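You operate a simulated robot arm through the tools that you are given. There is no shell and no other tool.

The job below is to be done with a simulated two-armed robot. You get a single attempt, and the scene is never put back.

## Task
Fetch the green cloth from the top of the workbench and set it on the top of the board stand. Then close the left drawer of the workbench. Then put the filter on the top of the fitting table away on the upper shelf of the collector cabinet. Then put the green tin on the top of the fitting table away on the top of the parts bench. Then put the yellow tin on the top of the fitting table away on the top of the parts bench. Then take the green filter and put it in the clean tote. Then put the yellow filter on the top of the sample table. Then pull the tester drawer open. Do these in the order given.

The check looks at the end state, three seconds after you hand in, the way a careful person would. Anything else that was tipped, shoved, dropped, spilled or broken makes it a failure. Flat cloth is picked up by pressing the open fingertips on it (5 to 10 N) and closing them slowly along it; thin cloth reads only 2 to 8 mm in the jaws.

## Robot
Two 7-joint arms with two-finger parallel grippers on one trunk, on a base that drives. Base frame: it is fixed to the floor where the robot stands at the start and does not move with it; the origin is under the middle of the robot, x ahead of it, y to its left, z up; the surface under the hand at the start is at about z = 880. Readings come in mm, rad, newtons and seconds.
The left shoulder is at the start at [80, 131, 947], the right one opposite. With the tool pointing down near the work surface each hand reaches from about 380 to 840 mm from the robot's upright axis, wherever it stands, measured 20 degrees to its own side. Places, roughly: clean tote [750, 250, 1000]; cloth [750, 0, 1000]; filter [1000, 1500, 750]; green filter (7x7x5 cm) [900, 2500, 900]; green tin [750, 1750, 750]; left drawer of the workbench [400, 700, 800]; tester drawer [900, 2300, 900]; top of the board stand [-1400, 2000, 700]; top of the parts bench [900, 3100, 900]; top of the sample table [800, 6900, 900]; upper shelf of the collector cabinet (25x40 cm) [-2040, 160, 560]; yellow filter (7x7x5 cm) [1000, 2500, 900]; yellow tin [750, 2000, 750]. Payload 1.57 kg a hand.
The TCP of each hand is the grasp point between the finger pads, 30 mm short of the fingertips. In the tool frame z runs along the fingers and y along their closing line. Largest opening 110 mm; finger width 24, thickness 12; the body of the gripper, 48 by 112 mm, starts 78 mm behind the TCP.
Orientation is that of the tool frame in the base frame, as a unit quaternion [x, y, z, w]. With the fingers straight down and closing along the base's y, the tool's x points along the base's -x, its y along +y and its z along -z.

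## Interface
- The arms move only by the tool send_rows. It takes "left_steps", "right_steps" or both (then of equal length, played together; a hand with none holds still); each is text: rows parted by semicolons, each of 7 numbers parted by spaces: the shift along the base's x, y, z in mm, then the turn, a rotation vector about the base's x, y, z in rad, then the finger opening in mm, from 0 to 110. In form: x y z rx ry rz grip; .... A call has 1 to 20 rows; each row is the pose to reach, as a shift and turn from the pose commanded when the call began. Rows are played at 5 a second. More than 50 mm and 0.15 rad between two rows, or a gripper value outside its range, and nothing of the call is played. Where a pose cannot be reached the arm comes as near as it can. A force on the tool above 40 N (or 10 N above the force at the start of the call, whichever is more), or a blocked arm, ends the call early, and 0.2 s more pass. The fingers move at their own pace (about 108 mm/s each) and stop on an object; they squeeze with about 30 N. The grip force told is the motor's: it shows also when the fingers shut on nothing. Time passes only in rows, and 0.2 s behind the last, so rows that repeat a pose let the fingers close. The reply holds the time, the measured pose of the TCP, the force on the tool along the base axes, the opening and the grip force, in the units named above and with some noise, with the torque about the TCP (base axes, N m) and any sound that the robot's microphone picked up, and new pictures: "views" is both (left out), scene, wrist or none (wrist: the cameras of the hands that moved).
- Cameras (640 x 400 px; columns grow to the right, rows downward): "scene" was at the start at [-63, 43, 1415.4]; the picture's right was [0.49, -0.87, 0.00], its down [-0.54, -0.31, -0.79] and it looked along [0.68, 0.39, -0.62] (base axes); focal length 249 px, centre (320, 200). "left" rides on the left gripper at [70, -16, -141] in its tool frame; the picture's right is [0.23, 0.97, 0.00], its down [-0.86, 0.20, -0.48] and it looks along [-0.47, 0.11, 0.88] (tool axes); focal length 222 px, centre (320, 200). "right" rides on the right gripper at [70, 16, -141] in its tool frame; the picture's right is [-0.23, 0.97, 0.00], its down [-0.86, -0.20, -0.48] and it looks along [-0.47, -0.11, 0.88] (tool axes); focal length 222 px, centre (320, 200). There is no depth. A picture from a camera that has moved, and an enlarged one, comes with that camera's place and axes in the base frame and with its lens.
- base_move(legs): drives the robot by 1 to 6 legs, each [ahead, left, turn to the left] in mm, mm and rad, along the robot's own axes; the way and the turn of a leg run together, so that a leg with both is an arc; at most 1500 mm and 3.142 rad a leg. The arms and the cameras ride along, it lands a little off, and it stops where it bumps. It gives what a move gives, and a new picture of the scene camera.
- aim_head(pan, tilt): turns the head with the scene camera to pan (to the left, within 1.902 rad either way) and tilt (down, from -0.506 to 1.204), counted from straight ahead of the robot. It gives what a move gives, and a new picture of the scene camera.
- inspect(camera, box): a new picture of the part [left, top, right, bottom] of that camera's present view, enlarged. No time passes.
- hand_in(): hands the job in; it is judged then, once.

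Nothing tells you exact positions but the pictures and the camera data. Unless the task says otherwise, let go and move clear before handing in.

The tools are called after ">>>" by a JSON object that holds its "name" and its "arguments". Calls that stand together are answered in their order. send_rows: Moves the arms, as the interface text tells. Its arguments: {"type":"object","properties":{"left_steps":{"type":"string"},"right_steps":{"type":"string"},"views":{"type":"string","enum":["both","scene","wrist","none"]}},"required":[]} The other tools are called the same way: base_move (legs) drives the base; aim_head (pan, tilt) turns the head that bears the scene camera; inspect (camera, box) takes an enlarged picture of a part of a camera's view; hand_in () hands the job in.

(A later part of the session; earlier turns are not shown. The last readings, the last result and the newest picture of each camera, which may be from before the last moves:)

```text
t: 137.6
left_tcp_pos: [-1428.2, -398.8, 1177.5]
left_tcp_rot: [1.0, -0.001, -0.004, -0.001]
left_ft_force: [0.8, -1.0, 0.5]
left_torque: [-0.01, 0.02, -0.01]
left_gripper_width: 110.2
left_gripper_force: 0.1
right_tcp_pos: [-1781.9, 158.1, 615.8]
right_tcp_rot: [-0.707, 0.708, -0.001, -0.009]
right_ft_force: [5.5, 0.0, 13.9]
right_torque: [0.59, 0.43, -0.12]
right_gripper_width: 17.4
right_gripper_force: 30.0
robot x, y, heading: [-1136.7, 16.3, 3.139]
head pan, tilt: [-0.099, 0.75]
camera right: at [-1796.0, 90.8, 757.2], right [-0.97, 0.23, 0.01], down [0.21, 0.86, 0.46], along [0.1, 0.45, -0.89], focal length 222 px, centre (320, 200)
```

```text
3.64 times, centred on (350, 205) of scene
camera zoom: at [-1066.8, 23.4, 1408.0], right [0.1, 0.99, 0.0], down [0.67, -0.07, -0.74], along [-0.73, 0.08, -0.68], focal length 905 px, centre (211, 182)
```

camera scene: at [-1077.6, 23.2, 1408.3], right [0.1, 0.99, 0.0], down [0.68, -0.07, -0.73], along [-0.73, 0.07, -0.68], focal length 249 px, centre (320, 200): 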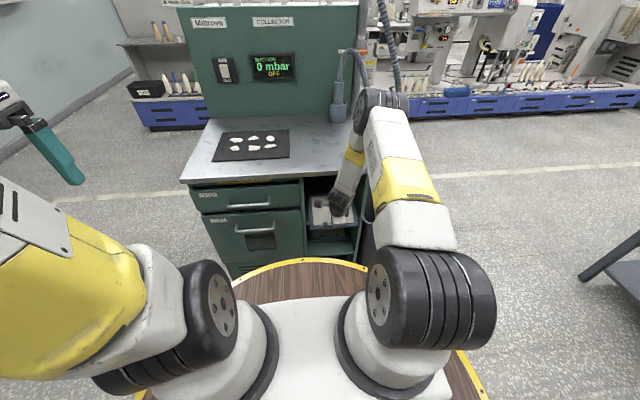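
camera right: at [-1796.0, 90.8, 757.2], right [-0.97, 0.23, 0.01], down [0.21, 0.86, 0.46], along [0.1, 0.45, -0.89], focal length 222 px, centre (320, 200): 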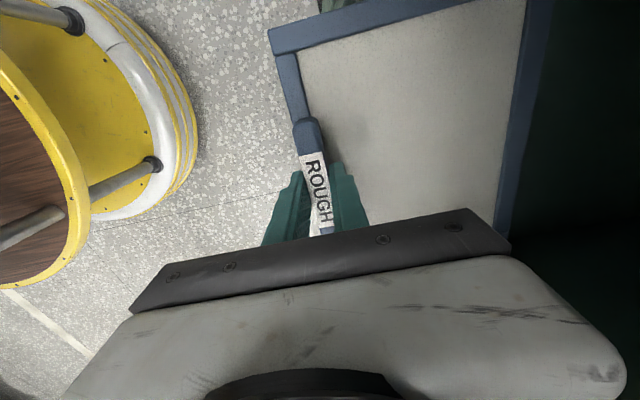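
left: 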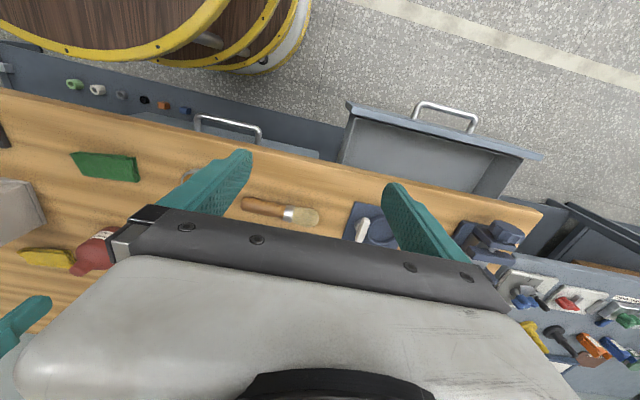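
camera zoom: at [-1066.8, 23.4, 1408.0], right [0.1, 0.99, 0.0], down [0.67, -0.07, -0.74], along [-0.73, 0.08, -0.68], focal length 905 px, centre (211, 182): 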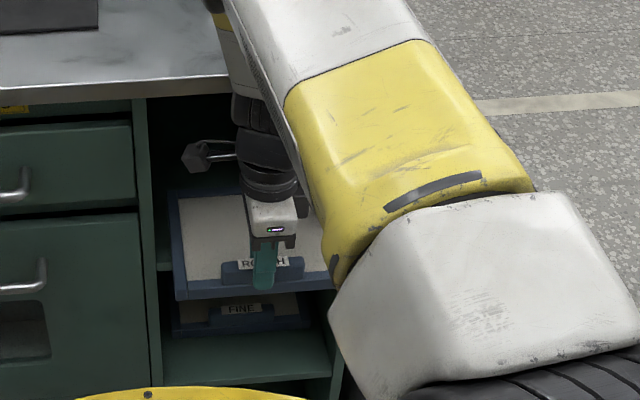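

The filter is now level on the shelf edge, but my wrist is leaning on the counter and pushing the trunk back ~10 mm. I'll open the fingers and lean the hand back away from the counter at once.

>>> {"name": "send_rows", "arguments": {"right_steps": "0 0 1 0 0 0 22; 0 0 1 0 0 0 30; 0 0 1 0 0.03 0 38; 1 0 1 0 0.08 0 40; 2 0 1 0 0.13 0 40; 2 0 1 0 0.13 0 40", "views": "both"}}

>>> {"name": "inspect", "arguments": {"camera": "scene", "box": [300, 150, 400, 260]}}

```text
t: 139.0
left_tcp_pos: [-1437.4, -401.0, 1175.1]
left_tcp_rot: [1.0, 0.0, 0.0, 0.0]
left_ft_force: [-0.3, -0.1, -0.2]
left_torque: [-0.02, -0.01, -0.01]
left_gripper_width: 109.7
left_gripper_force: 0.1
right_tcp_pos: [-1792.7, 155.3, 609.8]
right_tcp_rot: [0.706, -0.705, -0.044, 0.055]
right_ft_force: [0.5, -0.6, 0.2]
right_torque: [0.0, 0.0, 0.03]
right_gripper_width: 40.0
right_gripper_force: 0.1
robot x, y, heading: [-1141.0, 15.6, 3.143]
head pan, tilt: [-0.099, 0.75]
camera scene: at [-1078.9, 23.2, 1408.4], right [0.1, 0.99, 0.0], down [0.68, -0.07, -0.73], along [-0.73, 0.07, -0.68], focal length 249 px, centre (320, 200)
camera right: at [-1786.7, 88.5, 754.5], right [-0.96, 0.23, 0.13], down [0.26, 0.86, 0.43], along [-0.02, 0.45, -0.89], focal length 222 px, centre (320, 200)
```

scene: 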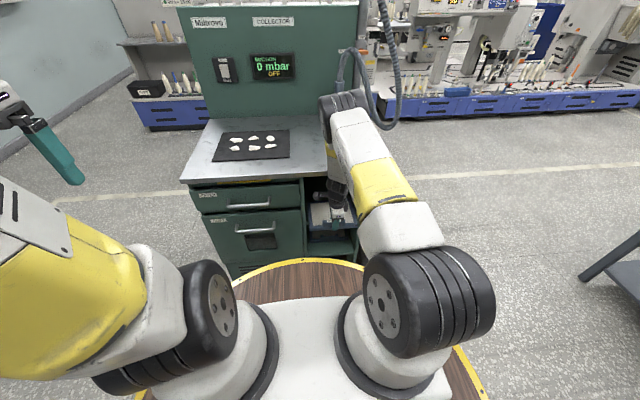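
right: 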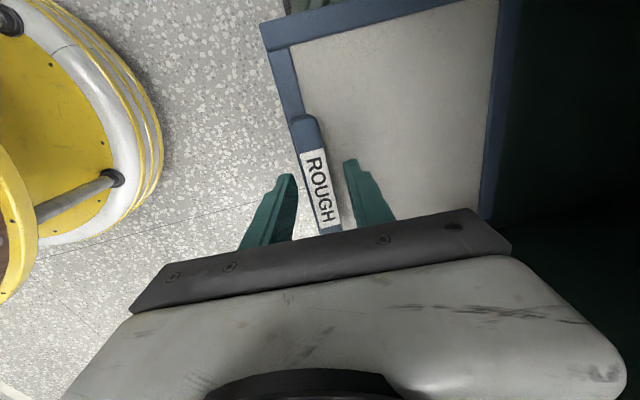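

```text
3.64 times, centred on (350, 205) of scene
camera zoom: at [-1078.9, 23.2, 1408.4], right [0.1, 0.99, 0.0], down [0.68, -0.07, -0.73], along [-0.73, 0.07, -0.68], focal length 905 px, centre (211, 182)
```

zoom: 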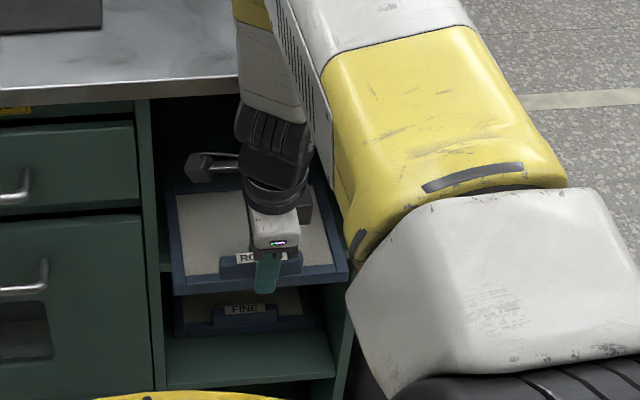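

The trunk is back in place and the filter rests by itself with the handle loosely between my fingers. I'll lean the hand further back and use the rear finger to slide the filter fully onto the shelf.

>>> {"name": "send_rows", "arguments": {"right_steps": "4 0 4 0 0.10 0 40; 6 0 8 0 0.20 0 40; 8 0 12 0 0.30 0 40; 8 0 12 0 0.30 0 40", "views": "wrist"}}

>>> {"name": "inspect", "arguments": {"camera": "scene", "box": [300, 150, 400, 260]}}

```text
t: 140.0
left_tcp_pos: [-1437.5, -400.6, 1175.1]
left_tcp_rot: [1.0, -0.001, 0.0, 0.0]
left_ft_force: [-0.4, 0.8, -0.6]
left_torque: [0.02, 0.02, -0.01]
left_gripper_width: 110.2
left_gripper_force: 0.0
right_tcp_pos: [-1782.7, 155.4, 623.2]
right_tcp_rot: [0.692, -0.688, -0.149, 0.16]
right_ft_force: [0.1, -0.3, -0.2]
right_torque: [-0.03, 0.0, 0.0]
right_gripper_width: 39.8
right_gripper_force: 0.1
robot x, y, heading: [-1137.4, 17.0, 3.14]
head pan, tilt: [-0.099, 0.75]
camera right: at [-1735.7, 88.8, 759.0], right [-0.88, 0.23, 0.41], down [0.38, 0.86, 0.34], along [-0.28, 0.45, -0.85], focal length 222 px, centre (320, 200)
```

right: 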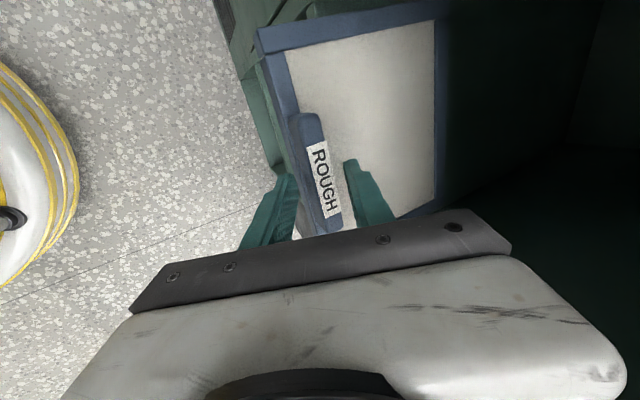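

```text
3.64 times, centred on (350, 205) of scene
camera zoom: at [-1078.6, 23.2, 1408.4], right [0.1, 0.99, 0.0], down [0.68, -0.07, -0.73], along [-0.73, 0.07, -0.68], focal length 905 px, centre (211, 182)
```

zoom: 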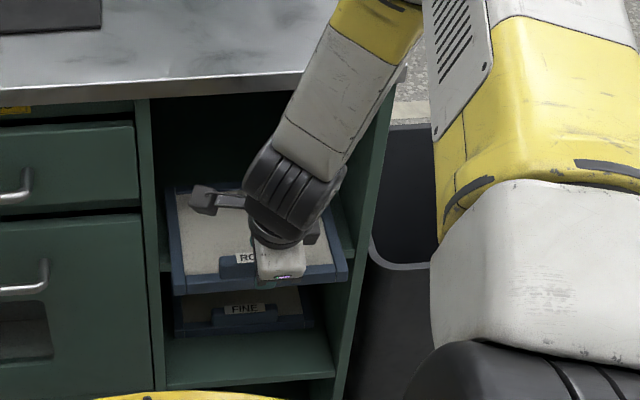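

The filter lies level with the handle still between the fingers. Now I push it in along −x.

>>> {"name": "send_rows", "arguments": {"right_steps": "-10 0 0 0 0 0 40; -20 0 0 0 0 0 40; -30 0 0 0 0 0 40; -40 0 0 0 0 0 40; -50 0 0 0 0 0 40; -60 0 0 0 0 0 40; -70 0 0 0 0 0 40; -78 0 0 0 0 0 40", "views": "wrist"}}

>>> {"name": "inspect", "arguments": {"camera": "scene", "box": [300, 150, 400, 260]}}

```text
t: 141.8
left_tcp_pos: [-1437.6, -401.6, 1175.5]
left_tcp_rot: [1.0, -0.001, 0.0, 0.0]
left_ft_force: [0.2, 0.1, -0.3]
left_torque: [0.01, -0.01, -0.02]
left_gripper_width: 110.1
left_gripper_force: 0.0
right_tcp_pos: [-1859.5, 157.1, 624.4]
right_tcp_rot: [0.692, -0.688, -0.149, 0.16]
right_ft_force: [0.8, -0.8, -0.7]
right_torque: [0.01, -0.06, -0.01]
right_gripper_width: 40.3
right_gripper_force: 0.0
robot x, y, heading: [-1138.3, 16.3, 3.145]
head pan, tilt: [-0.099, 0.75]
camera right: at [-1813.8, 88.8, 759.6], right [-0.88, 0.23, 0.41], down [0.38, 0.86, 0.34], along [-0.28, 0.45, -0.85], focal length 222 px, centre (320, 200)
```

right: 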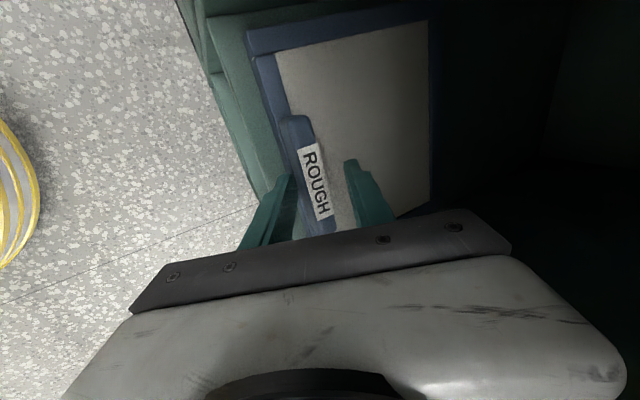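

```text
3.64 times, centred on (350, 205) of scene
camera zoom: at [-1078.5, 23.3, 1408.4], right [0.1, 0.99, 0.0], down [0.68, -0.07, -0.73], along [-0.73, 0.07, -0.68], focal length 905 px, centre (211, 182)
```

zoom: 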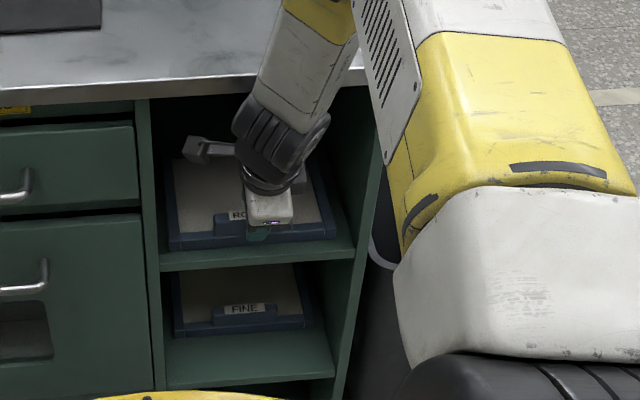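

The filter is fully on the upper shelf, just behind its front edge. I'll lift the fingers off the handle while leaning back a bit more, then withdraw.

>>> {"name": "send_rows", "arguments": {"right_steps": "2 0 5 0 0.05 0 44; 4 0 12 0 0.10 0 48; 8 0 18 0 0.12 0 48; 20 0 22 0 0.12 0 48; 45 0 26 0 0.12 0 48; 85 0 30 0 0.10 0 48; 130 0 30 0 0 0 48; 175 0 30 0 -0.12 0 48; 215 0 30 0 -0.25 0 48; 240 0 50 0 -0.38 0 48", "views": "both"}}

>>> {"name": "inspect", "arguments": {"camera": "scene", "box": [300, 150, 400, 260]}}

```text
t: 144.0
left_tcp_pos: [-1437.8, -398.9, 1176.1]
left_tcp_rot: [1.0, 0.0, 0.0, -0.001]
left_ft_force: [-1.2, 0.7, -0.3]
left_torque: [-0.07, -0.03, -0.05]
left_gripper_width: 110.1
left_gripper_force: 0.0
right_tcp_pos: [-1620.1, 156.2, 673.7]
right_tcp_rot: [0.708, -0.706, -0.016, 0.027]
right_ft_force: [0.8, 0.6, -0.1]
right_torque: [-0.04, -0.01, 0.0]
right_gripper_width: 48.0
right_gripper_force: 0.1
robot x, y, heading: [-1141.1, 12.2, 3.141]
head pan, tilt: [-0.099, 0.75]
camera scene: at [-1078.7, 23.6, 1408.4], right [0.1, 0.99, 0.0], down [0.68, -0.07, -0.73], along [-0.73, 0.07, -0.68], focal length 249 px, centre (320, 200)
camera right: at [-1627.4, 88.7, 816.8], right [-0.97, 0.23, 0.05], down [0.23, 0.86, 0.45], along [0.06, 0.45, -0.89], focal length 222 px, centre (320, 200)
```

scene: 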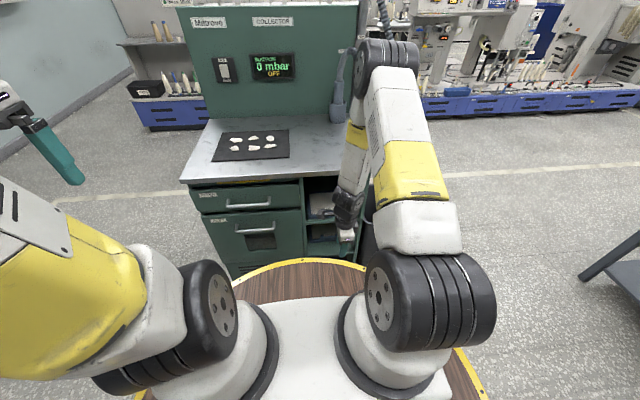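
right: 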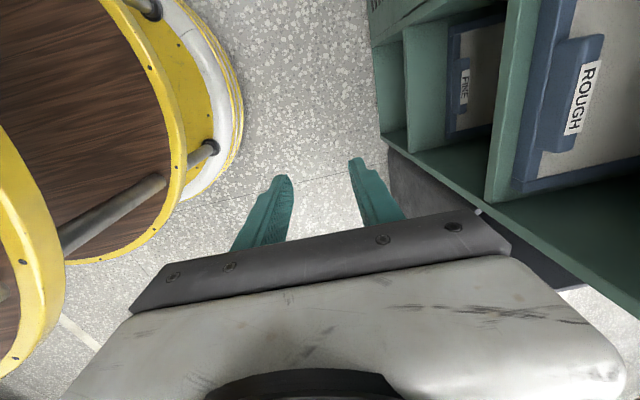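

```text
3.64 times, centred on (350, 205) of scene
camera zoom: at [-1078.7, 23.6, 1408.4], right [0.1, 0.99, 0.0], down [0.68, -0.07, -0.73], along [-0.73, 0.07, -0.68], focal length 905 px, centre (211, 182)
```

zoom: 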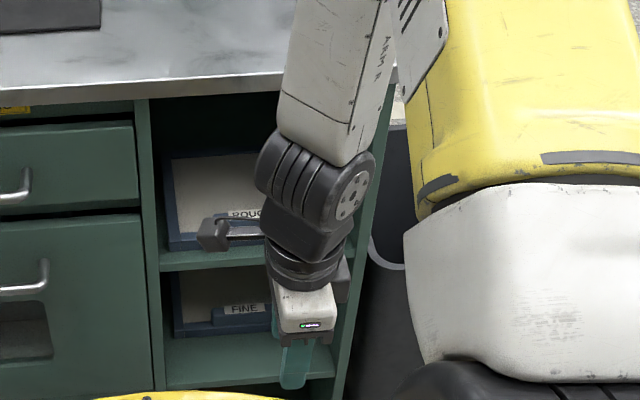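

The "ROUGH" filter sits on the upper shelf above "FINE". I'll raise the right hand, turn it back to its normal yaw and leave for the fitting table to collect both tins, one per hand (green first).

>>> {"name": "send_rows", "arguments": {"right_steps": "0 0 40 0 0 0 60; 0 0 85 0 0 0.1 70; 0 0 130 0 0 0.24 80; 0 0 175 0 0 0.38 90; 0 0 220 0 0 0.52 100; 0 0 265 0 0 0.66 110; 0 0 310 0 0 0.80 110; 0 0 355 0 0 0.94 110; 0 0 400 0 0 1.08 110; 0 0 440 0 0 1.22 110; 20 0 470 0 0 1.36 110; 40 0 490 0 0 1.50 110; 60 0 495 0 0 1.57 110", "views": "none"}}

>>> {"name": "base_move", "arguments": {"legs": [[-500, 0, 0], [0, 0, -1.571], [0, 0, -1.571], [500, 1320, 0]]}}

```text
t: 146.8
left_tcp_pos: [-1437.9, -400.3, 1176.6]
left_tcp_rot: [1.0, 0.0, 0.001, 0.0]
left_ft_force: [0.4, 0.2, 0.5]
left_torque: [0.0, -0.01, -0.01]
left_gripper_width: 110.1
left_gripper_force: 0.0
right_tcp_pos: [-1561.7, 157.4, 1167.4]
right_tcp_rot: [0.999, 0.001, 0.008, 0.031]
right_ft_force: [0.8, 0.7, -1.3]
right_torque: [0.02, -0.04, 0.03]
right_gripper_width: 110.0
right_gripper_force: 0.2
robot x, y, heading: [-1134.7, 17.4, 3.143]
head pan, tilt: [-0.099, 0.75]
```

```text
t: 164.0
left_tcp_pos: [129.0, 1773.5, 1176.4]
left_tcp_rot: [-0.008, 1.0, 0.0, 0.0]
left_ft_force: [-0.2, 0.4, 0.2]
left_torque: [0.0, -0.02, -0.02]
left_gripper_width: 110.0
left_gripper_force: 0.1
right_tcp_pos: [263.8, 1217.8, 1169.3]
right_tcp_rot: [-0.009, 0.999, 0.031, -0.009]
right_ft_force: [-0.4, 0.1, -0.6]
right_torque: [0.01, 0.02, 0.03]
right_gripper_width: 110.2
right_gripper_force: 0.1
robot x, y, heading: [-163.3, 1355.4, 0.015]
head pan, tilt: [-0.099, 0.75]
camera scene: at [-218.5, 1344.6, 1408.4], right [-0.08, -1.0, 0.0], down [-0.68, 0.06, -0.73], along [0.73, -0.06, -0.68], focal length 249 px, centre (320, 200)
```

scene: 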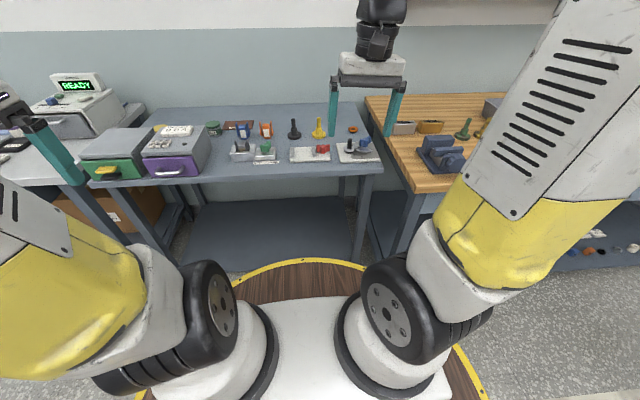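

I'm near the fitting table again. I'll move in front of the tins, staying clear of the box handles that stick out over the table edge.

>>> {"name": "base_move", "arguments": {"legs": [[0, 485, -0.015], [270, 0, 0]]}}

>>> {"name": "send_rows", "arguments": {"right_steps": "0 5 0 -0.03 -0.01 -0.01 110; 0 10 0 -0.062 -0.018 -0.018 110", "views": "both"}}

```text
t: 168.4
left_tcp_pos: [405.0, 2250.6, 1177.3]
left_tcp_rot: [0.002, 1.0, -0.001, 0.0]
left_ft_force: [0.1, -1.1, 0.6]
left_torque: [0.01, -0.01, -0.03]
left_gripper_width: 110.2
left_gripper_force: 0.1
right_tcp_pos: [526.1, 1693.3, 1168.4]
right_tcp_rot: [0.001, 1.0, 0.03, -0.008]
right_ft_force: [0.0, 0.1, -0.2]
right_torque: [0.0, 0.02, -0.01]
right_gripper_width: 110.1
right_gripper_force: 0.1
robot x, y, heading: [104.7, 1838.0, -0.004]
head pan, tilt: [-0.099, 0.75]
camera scene: at [47.9, 1830.1, 1408.4], right [-0.1, -0.99, 0.0], down [-0.68, 0.07, -0.73], along [0.73, -0.08, -0.68], focal length 249 px, centre (320, 200)
```

scene: 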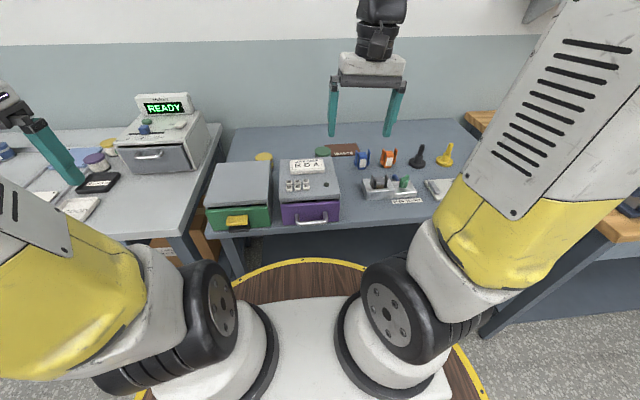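

```text
t: 169.0
left_tcp_pos: [404.9, 2251.2, 1176.5]
left_tcp_rot: [0.002, 1.0, -0.001, 0.0]
left_ft_force: [0.1, -0.3, 0.8]
left_torque: [-0.06, -0.01, 0.02]
left_gripper_width: 109.9
left_gripper_force: 0.2
right_tcp_pos: [526.2, 1702.7, 1168.7]
right_tcp_rot: [0.011, 1.0, 0.0, 0.001]
right_ft_force: [0.5, 0.5, -0.9]
right_torque: [0.04, 0.02, -0.01]
right_gripper_width: 109.7
right_gripper_force: 0.1
robot x, y, heading: [100.7, 1836.2, -0.008]
head pan, tilt: [-0.099, 0.75]
camera scene: at [48.0, 1830.0, 1408.4], right [-0.1, -0.99, 0.0], down [-0.68, 0.07, -0.73], along [0.73, -0.08, -0.68], focal length 249 px, centre (320, 200)
camera right: at [457.2, 1720.9, 1309.7], right [0.25, 0.97, 0.0], down [0.85, -0.22, 0.48], along [0.47, -0.12, -0.88], focal length 222 px, centre (320, 200)
```

scene: 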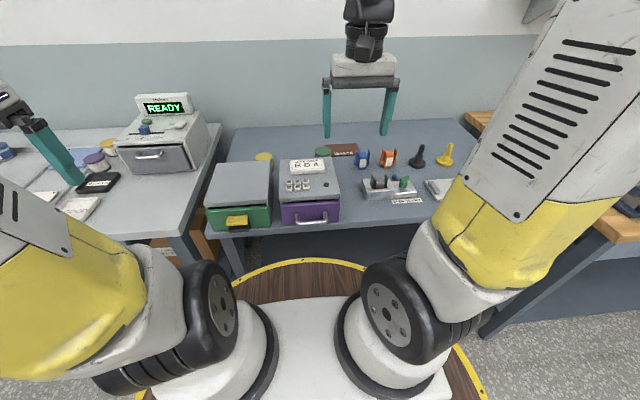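
right: 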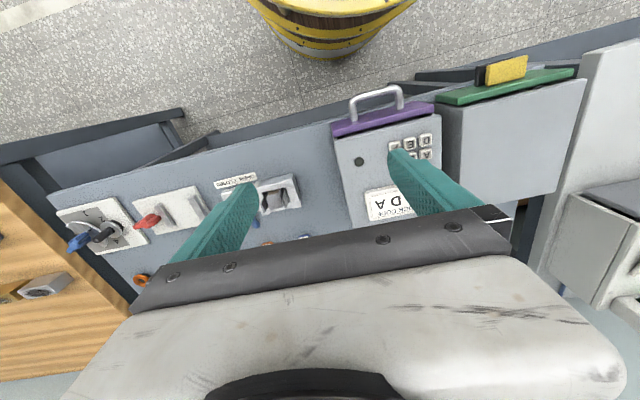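

Both tins stand behind the boxes: green lid near (827,1738), yellow lid near (815,1949). I'll bring each hand above its tin.

>>> {"name": "send_rows", "arguments": {"right_steps": "40 5 -5 0 0 0 110; 80 10 -10 0 0 0 110; 120 15 -15 0 0 0 110; 160 20 -20 0 0 0 110; 200 25 -25 0 0 0 110; 230 30 -30 0 0 0 110; 250 32 -40 0 0 0 110; 250 32 -40 0 0 0 110", "left_steps": "40 -30 0 0 0 0 110; 80 -60 0 0 0 0 110; 120 -95 0 0 0 0 110; 160 -130 -5 0 0 0 110; 200 -170 -10 0 0 0 110; 240 -210 -15 0 0 0 110; 280 -240 -30 0 0 0 110; 310 -270 -40 0 0 0 110", "views": "both"}}

```text
refused: row 3 steps farther than a row can; nothing moved
```

>>> {"name": "send_rows", "arguments": {"right_steps": "30 3 -4 0 0 0 110; 60 6 -8 0 0 0 110; 90 10 -12 0 0 0 110; 120 14 -16 0 0 0 110; 150 18 -20 0 0 0 110; 180 22 -25 0 0 0 110; 210 26 -30 0 0 0 110; 235 30 -35 0 0 0 110; 250 32 -40 0 0 0 110; 250 32 -40 0 0 0 110", "left_steps": "31 -30 0 0 0 0 110; 62 -60 0 0 0 0 110; 93 -90 0 0 0 0 110; 124 -120 -5 0 0 0 110; 155 -150 -10 0 0 0 110; 186 -180 -15 0 0 0 110; 217 -210 -20 0 0 0 110; 248 -240 -25 0 0 0 110; 279 -270 -35 0 0 0 110; 310 -300 -40 0 0 0 110", "views": "both"}}

```text
t: 171.2
left_tcp_pos: [715.9, 1950.2, 1135.7]
left_tcp_rot: [0.002, 1.0, 0.0, -0.001]
left_ft_force: [-0.4, -0.7, 0.1]
left_torque: [-0.06, -0.02, -0.03]
left_gripper_width: 110.0
left_gripper_force: 0.0
right_tcp_pos: [775.7, 1734.9, 1128.7]
right_tcp_rot: [0.01, 1.0, -0.001, 0.002]
right_ft_force: [-0.7, 0.2, 0.3]
right_torque: [-0.06, -0.01, 0.0]
right_gripper_width: 110.0
right_gripper_force: 0.0
robot x, y, heading: [105.3, 1836.7, -0.005]
head pan, tilt: [-0.099, 0.75]
camera scene: at [47.8, 1830.4, 1408.4], right [-0.1, -0.99, 0.0], down [-0.68, 0.07, -0.73], along [0.73, -0.08, -0.68], focal length 249 px, centre (320, 200)
camera right: at [706.8, 1753.7, 1269.6], right [0.25, 0.97, 0.0], down [0.85, -0.22, 0.48], along [0.47, -0.12, -0.88], focal length 222 px, centre (320, 200)
camera left: at [646.0, 1935.8, 1276.4], right [-0.22, 0.97, 0.0], down [0.86, 0.2, 0.48], along [0.47, 0.11, -0.88], focal length 222 px, centre (320, 200)
```

scene: 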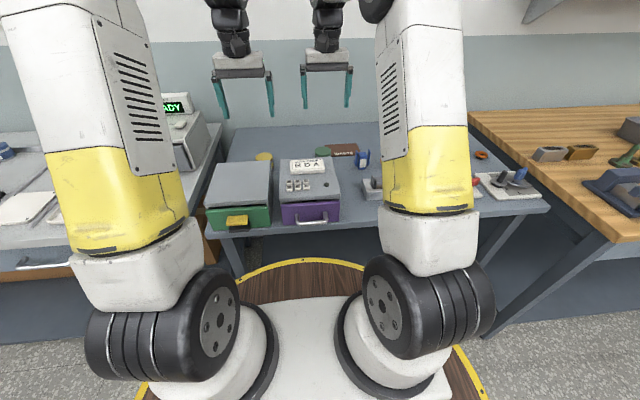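
right: 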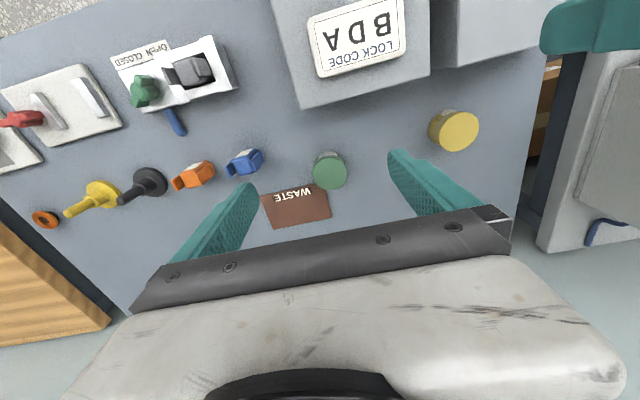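
left: 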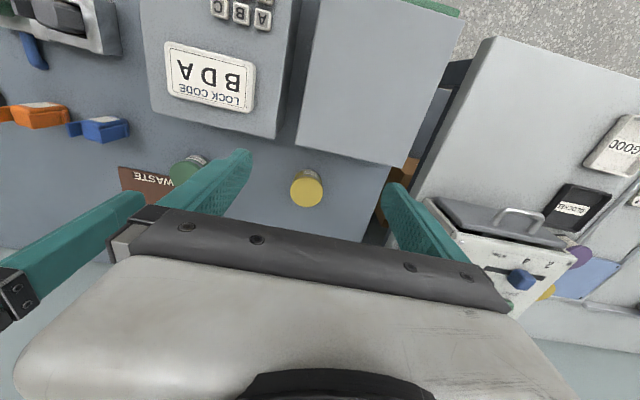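

Lid tops are near z≈908: green tin at (847,1735), yellow tin at (826,1949). I'll lower the right hand onto the green tin first.

>>> {"name": "send_rows", "arguments": {"right_steps": "20 0 -40 0 0 0 100; 40 0 -80 0 0 0 90; 60 0 -120 0 0 0 90; 71 0 -150 0 0 0 90; 71 0 -180 0 0 0 90; 71 0 -180 0 0 0 90", "views": "both"}}

```text
t: 172.6
left_tcp_pos: [716.0, 1952.2, 1135.5]
left_tcp_rot: [0.003, 1.0, 0.0, -0.001]
left_ft_force: [0.7, -0.7, -0.2]
left_torque: [0.03, 0.01, -0.01]
left_gripper_width: 110.2
left_gripper_force: 0.0
right_tcp_pos: [847.2, 1735.8, 948.2]
right_tcp_rot: [0.011, 1.0, 0.0, 0.002]
right_ft_force: [-0.2, 0.3, 0.1]
right_torque: [-0.02, -0.01, -0.02]
right_gripper_width: 90.3
right_gripper_force: 0.1
robot x, y, heading: [100.5, 1834.8, -0.006]
head pan, tilt: [-0.099, 0.75]
camera scene: at [48.2, 1830.1, 1408.4], right [-0.1, -0.99, 0.0], down [-0.68, 0.07, -0.73], along [0.73, -0.08, -0.68], focal length 249 px, centre (320, 200)
camera right: at [778.5, 1753.3, 1089.2], right [0.25, 0.97, 0.0], down [0.85, -0.22, 0.48], along [0.47, -0.12, -0.88], focal length 222 px, centre (320, 200)
```

scene: 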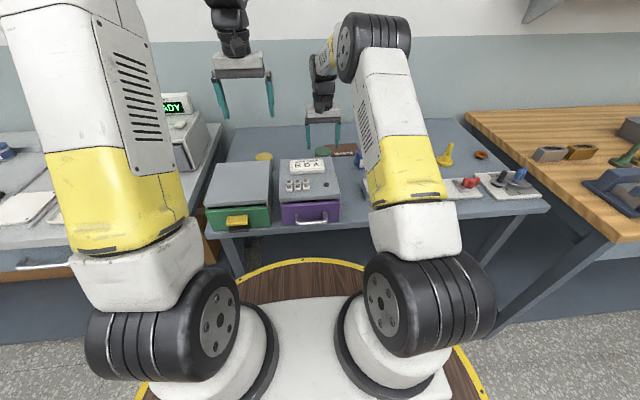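
right: 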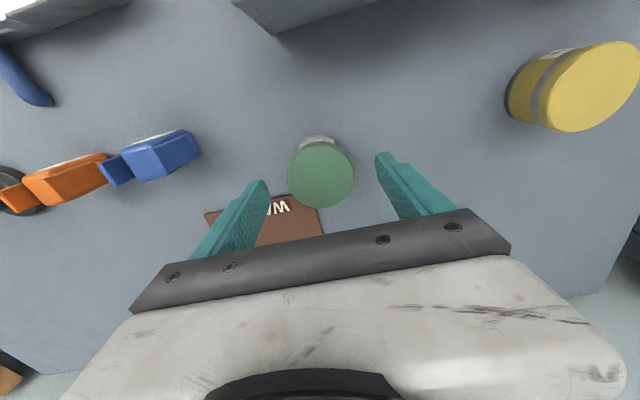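

Well centred on the green tin. Lowering to grip height and closing.

>>> {"name": "send_rows", "arguments": {"right_steps": "2 0 -20 0 0 0 90; 3 0 -35 0 0 0 90; 3 0 -45 0 0 0 90; 3 0 -52 0 0 0 85; 3 0 -52 0 0 0 60; 3 0 -52 0 0 0 30; 3 0 -52 0 0 0 10; 3 0 -52 0 0 0 0", "views": "wrist"}}

```text
t: 174.4
left_tcp_pos: [714.3, 1952.3, 1136.4]
left_tcp_rot: [0.003, 1.0, 0.0, -0.001]
left_ft_force: [0.5, -0.3, -1.2]
left_torque: [0.0, -0.01, -0.03]
left_gripper_width: 109.9
left_gripper_force: 0.2
right_tcp_pos: [850.5, 1735.9, 895.8]
right_tcp_rot: [0.011, 1.0, 0.0, 0.0]
right_ft_force: [0.1, 0.4, -0.9]
right_torque: [0.0, 0.03, -0.01]
right_gripper_width: 61.6
right_gripper_force: 30.0
robot x, y, heading: [102.9, 1836.5, -0.008]
head pan, tilt: [-0.099, 0.75]
camera right: at [781.5, 1753.3, 1037.2], right [0.25, 0.97, 0.0], down [0.85, -0.22, 0.48], along [0.47, -0.12, -0.88], focal length 222 px, centre (320, 200)
```

right: 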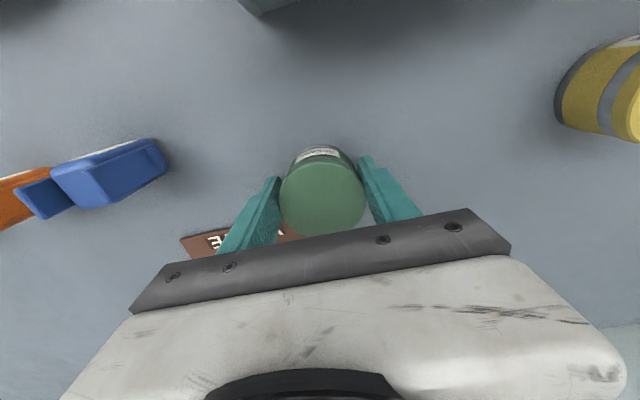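

The green tin is held (61.6 mm). I'll lift it and draw the left hand back to its tucked place, then carry the green tin to the parts bench.

>>> {"name": "send_rows", "arguments": {"right_steps": "0 0 30 0 0 0 0; 0 0 70 0 0 0 0; 0 0 110 0 0 0 0; 0 0 150 0 0 0 0; -20 0 190 0 0 0 0; -50 0 225 0 0 0 0; -90 0 245 0 0 0 0; -130 0 260 0 0 0 0; -175 0 260 0 0 0 0; -220 0 260 0 0 0 0; -265 0 260 0 0 0 0", "left_steps": "0 0 20 0 0 0 110; -31 30 30 0 0 0 110; -62 60 40 0 0 0 110; -93 90 40 0 0 0 110; -124 120 40 0 0 0 110; -155 150 40 0 0 0 110; -186 180 40 0 0 0 110; -217 210 40 0 0 0 110; -248 240 40 0 0 0 110; -279 270 40 0 0 0 110; -310 300 40 0 0 0 110", "views": "scene"}}

>>> {"name": "base_move", "arguments": {"legs": [[-280, 0, 0], [0, 1200, 0]]}}

>>> {"name": "aim_head", "arguments": {"pan": 0.15, "tilt": 0.65}}

```text
t: 176.8
left_tcp_pos: [404.0, 2251.1, 1176.6]
left_tcp_rot: [0.003, 1.0, 0.0, -0.001]
left_ft_force: [1.4, 0.1, -1.1]
left_torque: [0.01, 0.05, 0.0]
left_gripper_width: 110.0
left_gripper_force: 0.0
right_tcp_pos: [585.0, 1736.2, 1155.2]
right_tcp_rot: [0.011, 1.0, 0.0, 0.002]
right_ft_force: [0.2, -0.3, -2.0]
right_torque: [-0.02, 0.09, 0.03]
right_gripper_width: 61.6
right_gripper_force: 29.8
robot x, y, heading: [101.6, 1833.7, -0.002]
head pan, tilt: [-0.099, 0.75]
camera scene: at [48.8, 1830.1, 1408.4], right [-0.1, -0.99, 0.0], down [-0.68, 0.07, -0.73], along [0.73, -0.08, -0.68], focal length 249 px, centre (320, 200)
```

scene: 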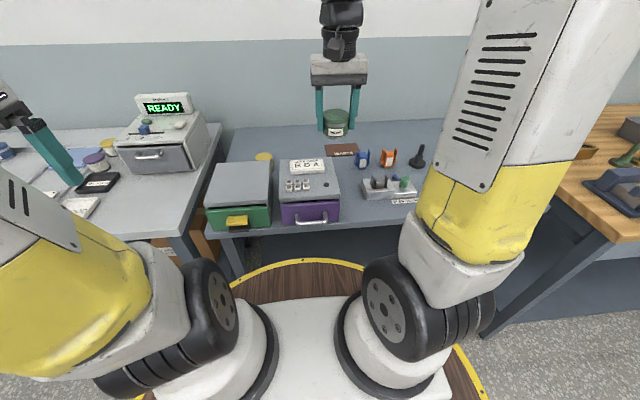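

```text
t: 184.5
left_tcp_pos: [134.9, 3461.0, 1176.6]
left_tcp_rot: [0.004, 1.0, 0.0, -0.001]
left_ft_force: [0.4, -0.4, 0.1]
left_torque: [0.02, 0.03, -0.01]
left_gripper_width: 110.1
left_gripper_force: 0.0
right_tcp_pos: [314.5, 2943.7, 1155.3]
right_tcp_rot: [0.012, 1.0, 0.0, 0.002]
right_ft_force: [-0.6, 0.6, -0.6]
right_torque: [-0.03, 0.02, 0.03]
right_gripper_width: 61.7
right_gripper_force: 29.9
robot x, y, heading: [-167.6, 3049.1, -0.006]
head pan, tilt: [-0.099, 0.75]
camera scene: at [-222.1, 3040.5, 1408.4], right [-0.11, -0.99, 0.0], down [-0.68, 0.07, -0.73], along [0.73, -0.08, -0.68], focal length 249 px, centre (320, 200)
```

scene: 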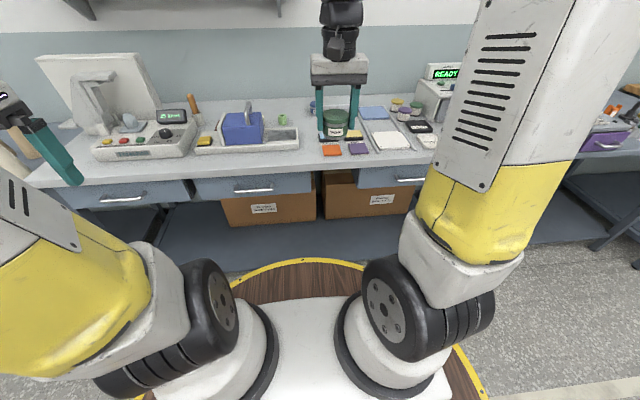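

```text
t: 185.2
left_tcp_pos: [135.1, 3460.4, 1177.7]
left_tcp_rot: [0.004, 1.0, 0.0, 0.0]
left_ft_force: [-0.6, 0.3, 0.7]
left_torque: [0.02, 0.01, 0.03]
left_gripper_width: 109.9
left_gripper_force: 0.2
right_tcp_pos: [314.6, 2944.1, 1155.3]
right_tcp_rot: [0.012, 1.0, 0.0, 0.002]
right_ft_force: [0.4, -0.2, -1.4]
right_torque: [-0.02, 0.0, 0.03]
right_gripper_width: 61.7
right_gripper_force: 29.8
robot x, y, heading: [-165.5, 3048.1, -0.013]
head pan, tilt: [0.15, 0.649]
camera scene: at [-218.5, 3061.6, 1416.9], right [0.14, -0.99, 0.0], down [-0.6, -0.08, -0.8], along [0.79, 0.11, -0.6], focal length 249 px, centre (320, 200)
```

scene: 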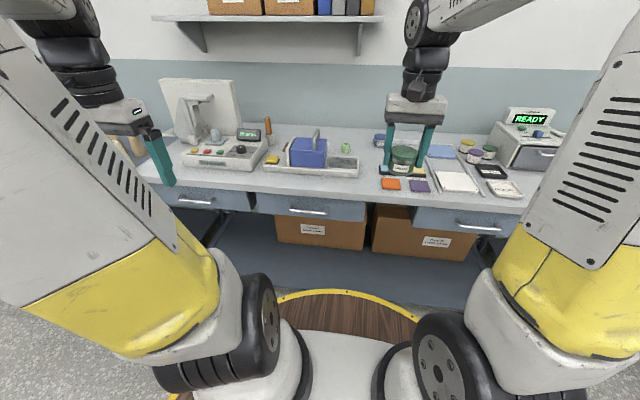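

This long bench holds the tester at its right end and other gear; I'll zoom to understand it and find a free spot.

>>> {"name": "inspect", "arguments": {"camera": "scene", "box": [140, 90, 400, 250]}}

>>> {"name": "inspect", "arguments": {"camera": "scene", "box": [360, 90, 600, 240]}}

>>> {"name": "inspect", "arguments": {"camera": "left", "box": [0, 0, 640, 400]}}

>>> {"name": "inspect", "arguments": {"camera": "right", "box": [0, 0, 640, 400]}}

```text
2.46 times, centred on (270, 170) of scene
camera zoom: at [-218.5, 3061.6, 1416.9], right [0.14, -0.99, 0.0], down [-0.6, -0.08, -0.8], along [0.79, 0.11, -0.6], focal length 612 px, centre (443, 274)
```

zoom: 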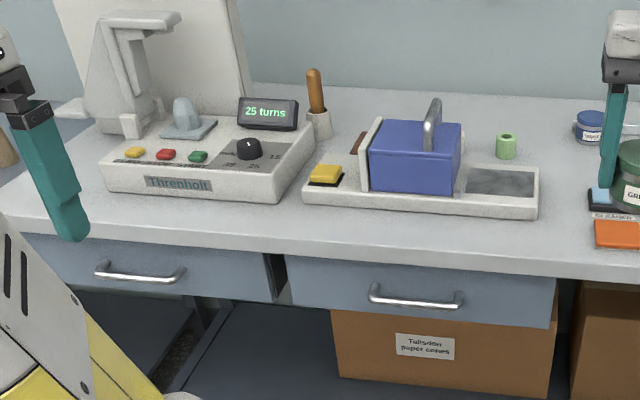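

```text
2.67 times, centred on (480, 165) of scene
camera zoom: at [-218.5, 3061.6, 1416.9], right [0.14, -0.99, 0.0], down [-0.6, -0.08, -0.8], along [0.79, 0.11, -0.6], focal length 664 px, centre (-107, 293)
```

zoom: 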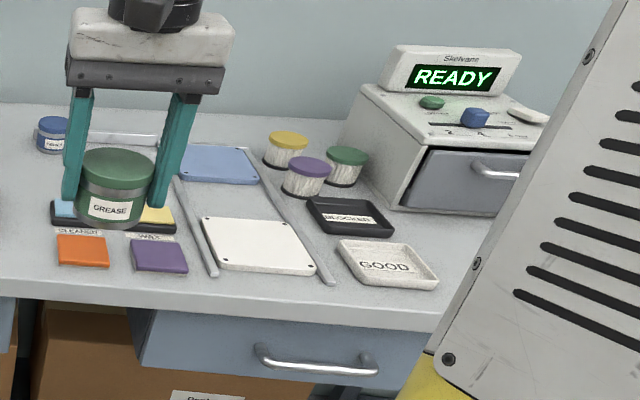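

```text
1.00 times, centred on (320, 200) of left (not enlarged: the box is as wide or as high as the picture)
camera zoom: at [64.8, 3445.0, 1317.3], right [-0.22, 0.98, 0.0], down [0.86, 0.19, 0.48], along [0.47, 0.1, -0.88], focal length 222 px, centre (320, 200)
```

zoom: 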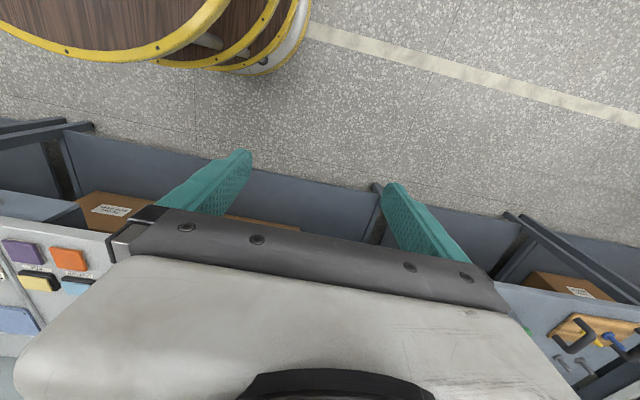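

```text
1.00 times, centred on (320, 200) of right (not enlarged: the box is as wide or as high as the picture)
camera zoom: at [245.5, 2962.5, 1297.3], right [0.25, 0.97, 0.0], down [0.85, -0.22, 0.48], along [0.47, -0.12, -0.88], focal length 222 px, centre (320, 200)
```

zoom: 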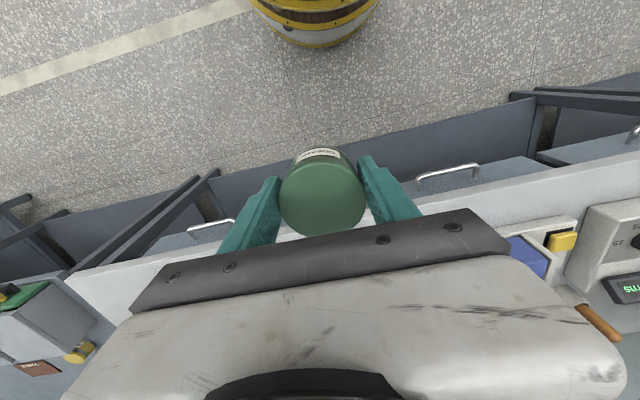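

The pleated canisters with yellow, purple and green caps near the tester are the filters. The bench is crowded here, so I'll look further left along it.

>>> {"name": "aim_head", "arguments": {"pan": 0.75, "tilt": 0.55}}

>>> {"name": "base_move", "arguments": {"legs": [[0, 450, 0]]}}

>>> {"name": "aim_head", "arguments": {"pan": 0.15, "tilt": 0.6}}

```text
t: 186.2
left_tcp_pos: [133.9, 3460.8, 1177.7]
left_tcp_rot: [0.004, 1.0, -0.001, 0.0]
left_ft_force: [0.6, 0.0, 0.1]
left_torque: [0.0, 0.01, 0.01]
left_gripper_width: 110.0
left_gripper_force: 0.1
right_tcp_pos: [314.6, 2944.8, 1157.4]
right_tcp_rot: [0.013, 1.0, 0.0, 0.001]
right_ft_force: [0.5, -0.4, -1.6]
right_torque: [-0.01, 0.01, -0.01]
right_gripper_width: 61.6
right_gripper_force: 29.7
robot x, y, heading: [-166.1, 3046.3, -0.011]
head pan, tilt: [0.75, 0.55]
camera scene: at [-238.2, 3110.1, 1425.7], right [0.67, -0.74, 0.0], down [-0.39, -0.35, -0.85], along [0.63, 0.58, -0.52], focal length 249 px, centre (320, 200)
```

scene: 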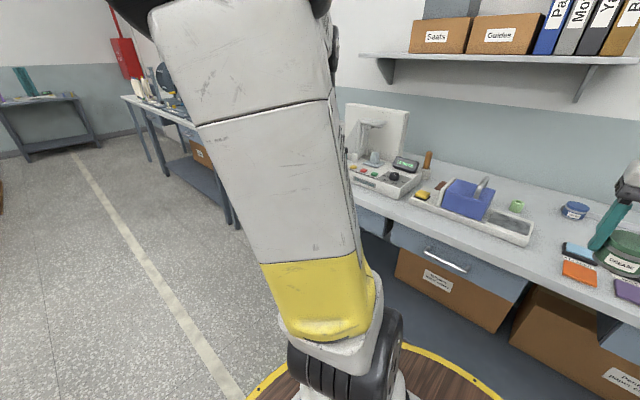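

```text
t: 188.9
left_tcp_pos: [140.1, 3907.1, 1177.5]
left_tcp_rot: [0.006, 1.0, 0.0, 0.0]
left_ft_force: [0.5, 0.5, 0.0]
left_torque: [0.0, 0.01, 0.0]
left_gripper_width: 110.1
left_gripper_force: 0.0
right_tcp_pos: [319.0, 3390.4, 1156.3]
right_tcp_rot: [0.013, 1.0, 0.0, 0.002]
right_ft_force: [0.9, -0.3, -2.0]
right_torque: [0.03, 0.01, 0.01]
right_gripper_width: 61.4
right_gripper_force: 30.0
robot x, y, heading: [-163.0, 3494.1, -0.006]
head pan, tilt: [0.75, 0.55]
camera scene: at [-233.6, 3557.8, 1425.8], right [0.67, -0.74, 0.0], down [-0.39, -0.35, -0.85], along [0.63, 0.57, -0.52], focal length 249 px, centre (320, 200)
```

scene: 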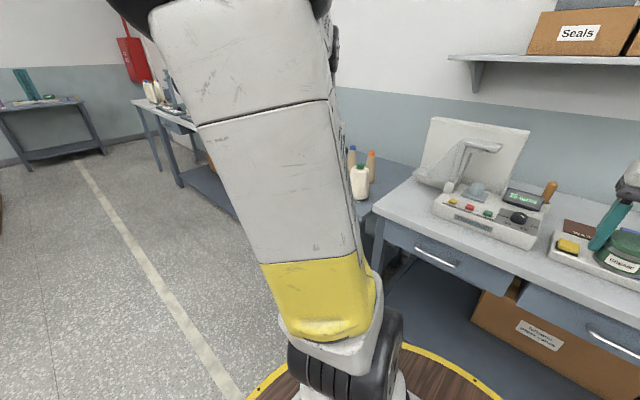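

```text
t: 189.9
left_tcp_pos: [139.9, 3908.1, 1176.9]
left_tcp_rot: [0.005, 1.0, 0.0, 0.0]
left_ft_force: [0.4, -0.2, 0.5]
left_torque: [0.02, 0.0, -0.02]
left_gripper_width: 109.8
left_gripper_force: 0.0
right_tcp_pos: [318.2, 3389.8, 1154.8]
right_tcp_rot: [0.013, 1.0, 0.001, 0.002]
right_ft_force: [-0.2, 0.6, -0.2]
right_torque: [0.0, -0.01, -0.03]
right_gripper_width: 61.4
right_gripper_force: 29.8
robot x, y, heading: [-162.0, 3492.4, -0.013]
head pan, tilt: [0.15, 0.6]
camera scene: at [-212.4, 3509.6, 1421.2], right [0.14, -0.99, 0.0], down [-0.56, -0.08, -0.83], along [0.82, 0.12, -0.56], focal length 249 px, centre (320, 200)
```

scene: 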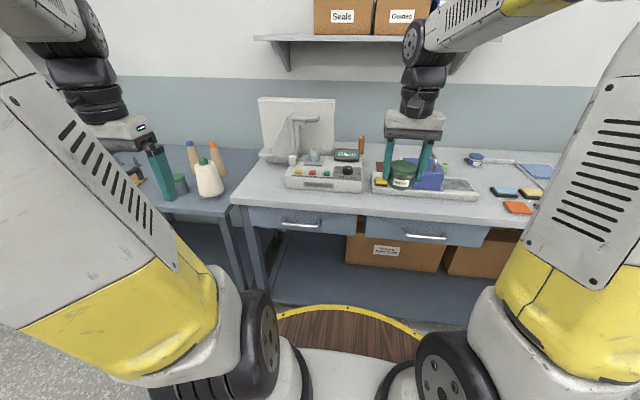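

The long bench is the parts bench, ending at the left at about y≈3950; there is a free area left of the "Threnholt" machine around (640–760, 3870). I'll drive in front of it.

>>> {"name": "base_move", "arguments": {"legs": [[0, 420, 0]]}}

>>> {"name": "aim_head", "arguments": {"pan": 0.0, "tilt": 0.65}}

>>> {"name": "inspect", "arguments": {"camera": "scene", "box": [200, 80, 480, 260]}}

>>> {"name": "inspect", "arguments": {"camera": "right", "box": [0, 0, 640, 400]}}

```text
t: 192.5
left_tcp_pos: [146.1, 4327.5, 1176.6]
left_tcp_rot: [0.006, 1.0, -0.001, 0.0]
left_ft_force: [-0.4, 0.0, 2.0]
left_torque: [0.0, -0.01, 0.03]
left_gripper_width: 110.0
left_gripper_force: 0.1
right_tcp_pos: [324.4, 3810.8, 1156.1]
right_tcp_rot: [0.014, 1.0, 0.001, 0.001]
right_ft_force: [0.1, 0.6, -0.7]
right_torque: [0.0, 0.0, 0.0]
right_gripper_width: 61.4
right_gripper_force: 29.5
robot x, y, heading: [-153.3, 3915.9, -0.009]
head pan, tilt: [0.15, 0.6]
camera scene: at [-207.6, 3929.3, 1421.2], right [0.14, -0.99, 0.0], down [-0.56, -0.08, -0.82], along [0.82, 0.11, -0.57], focal length 249 px, centre (320, 200)
```

scene: 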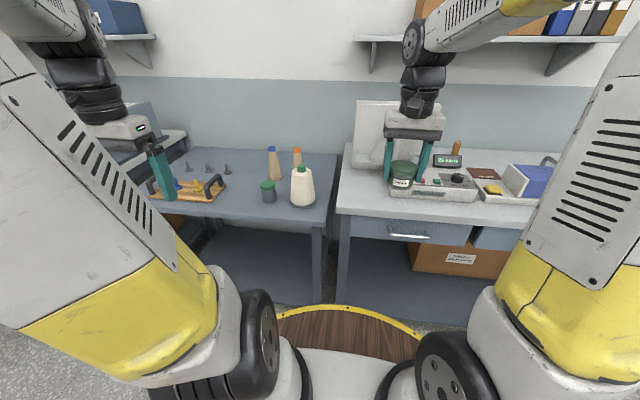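

```text
t: 193.2
left_tcp_pos: [145.1, 4327.7, 1176.4]
left_tcp_rot: [0.006, 1.0, 0.0, 0.0]
left_ft_force: [-0.4, 0.0, 0.3]
left_torque: [-0.02, 0.01, -0.02]
left_gripper_width: 110.1
left_gripper_force: 0.1
right_tcp_pos: [322.2, 3810.6, 1156.9]
right_tcp_rot: [0.013, 1.0, 0.0, 0.002]
right_ft_force: [-0.2, -0.5, -1.5]
right_torque: [0.0, 0.01, -0.04]
right_gripper_width: 61.8
right_gripper_force: 30.2
robot x, y, heading: [-158.7, 3914.1, -0.011]
head pan, tilt: [0.0, 0.649]
camera scene: at [-208.4, 3916.2, 1417.0], right [-0.01, -1.0, 0.0], down [-0.6, 0.01, -0.8], along [0.8, -0.01, -0.6], focal length 249 px, centre (320, 200)
```

scene: 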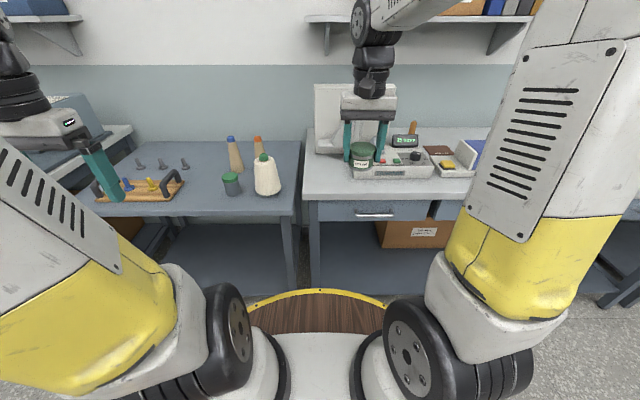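

```text
2.22 times, centred on (340, 170) of scene
camera zoom: at [-208.4, 3916.2, 1417.0], right [-0.01, -1.0, 0.0], down [-0.6, 0.01, -0.8], along [0.8, -0.01, -0.6], focal length 553 px, centre (276, 267)
```

zoom: 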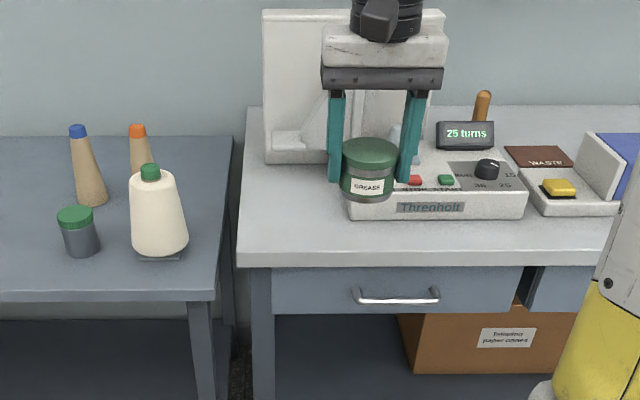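

```text
1.00 times, centred on (320, 200) of right (not enlarged: the box is as wide or as high as the picture)
camera zoom: at [254.5, 3828.7, 1297.2], right [0.25, 0.97, 0.0], down [0.85, -0.22, 0.48], along [0.47, -0.12, -0.88], focal length 222 px, centre (320, 200)
```

zoom: 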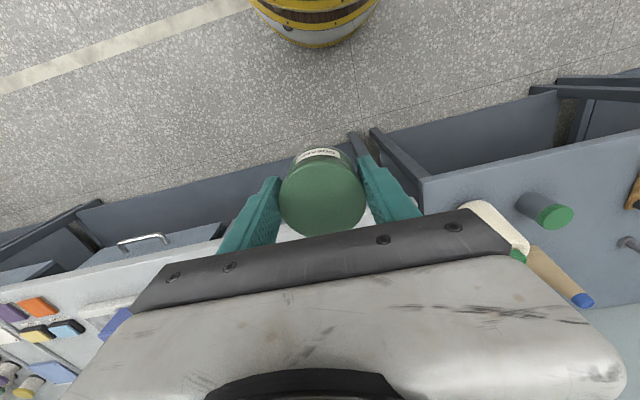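

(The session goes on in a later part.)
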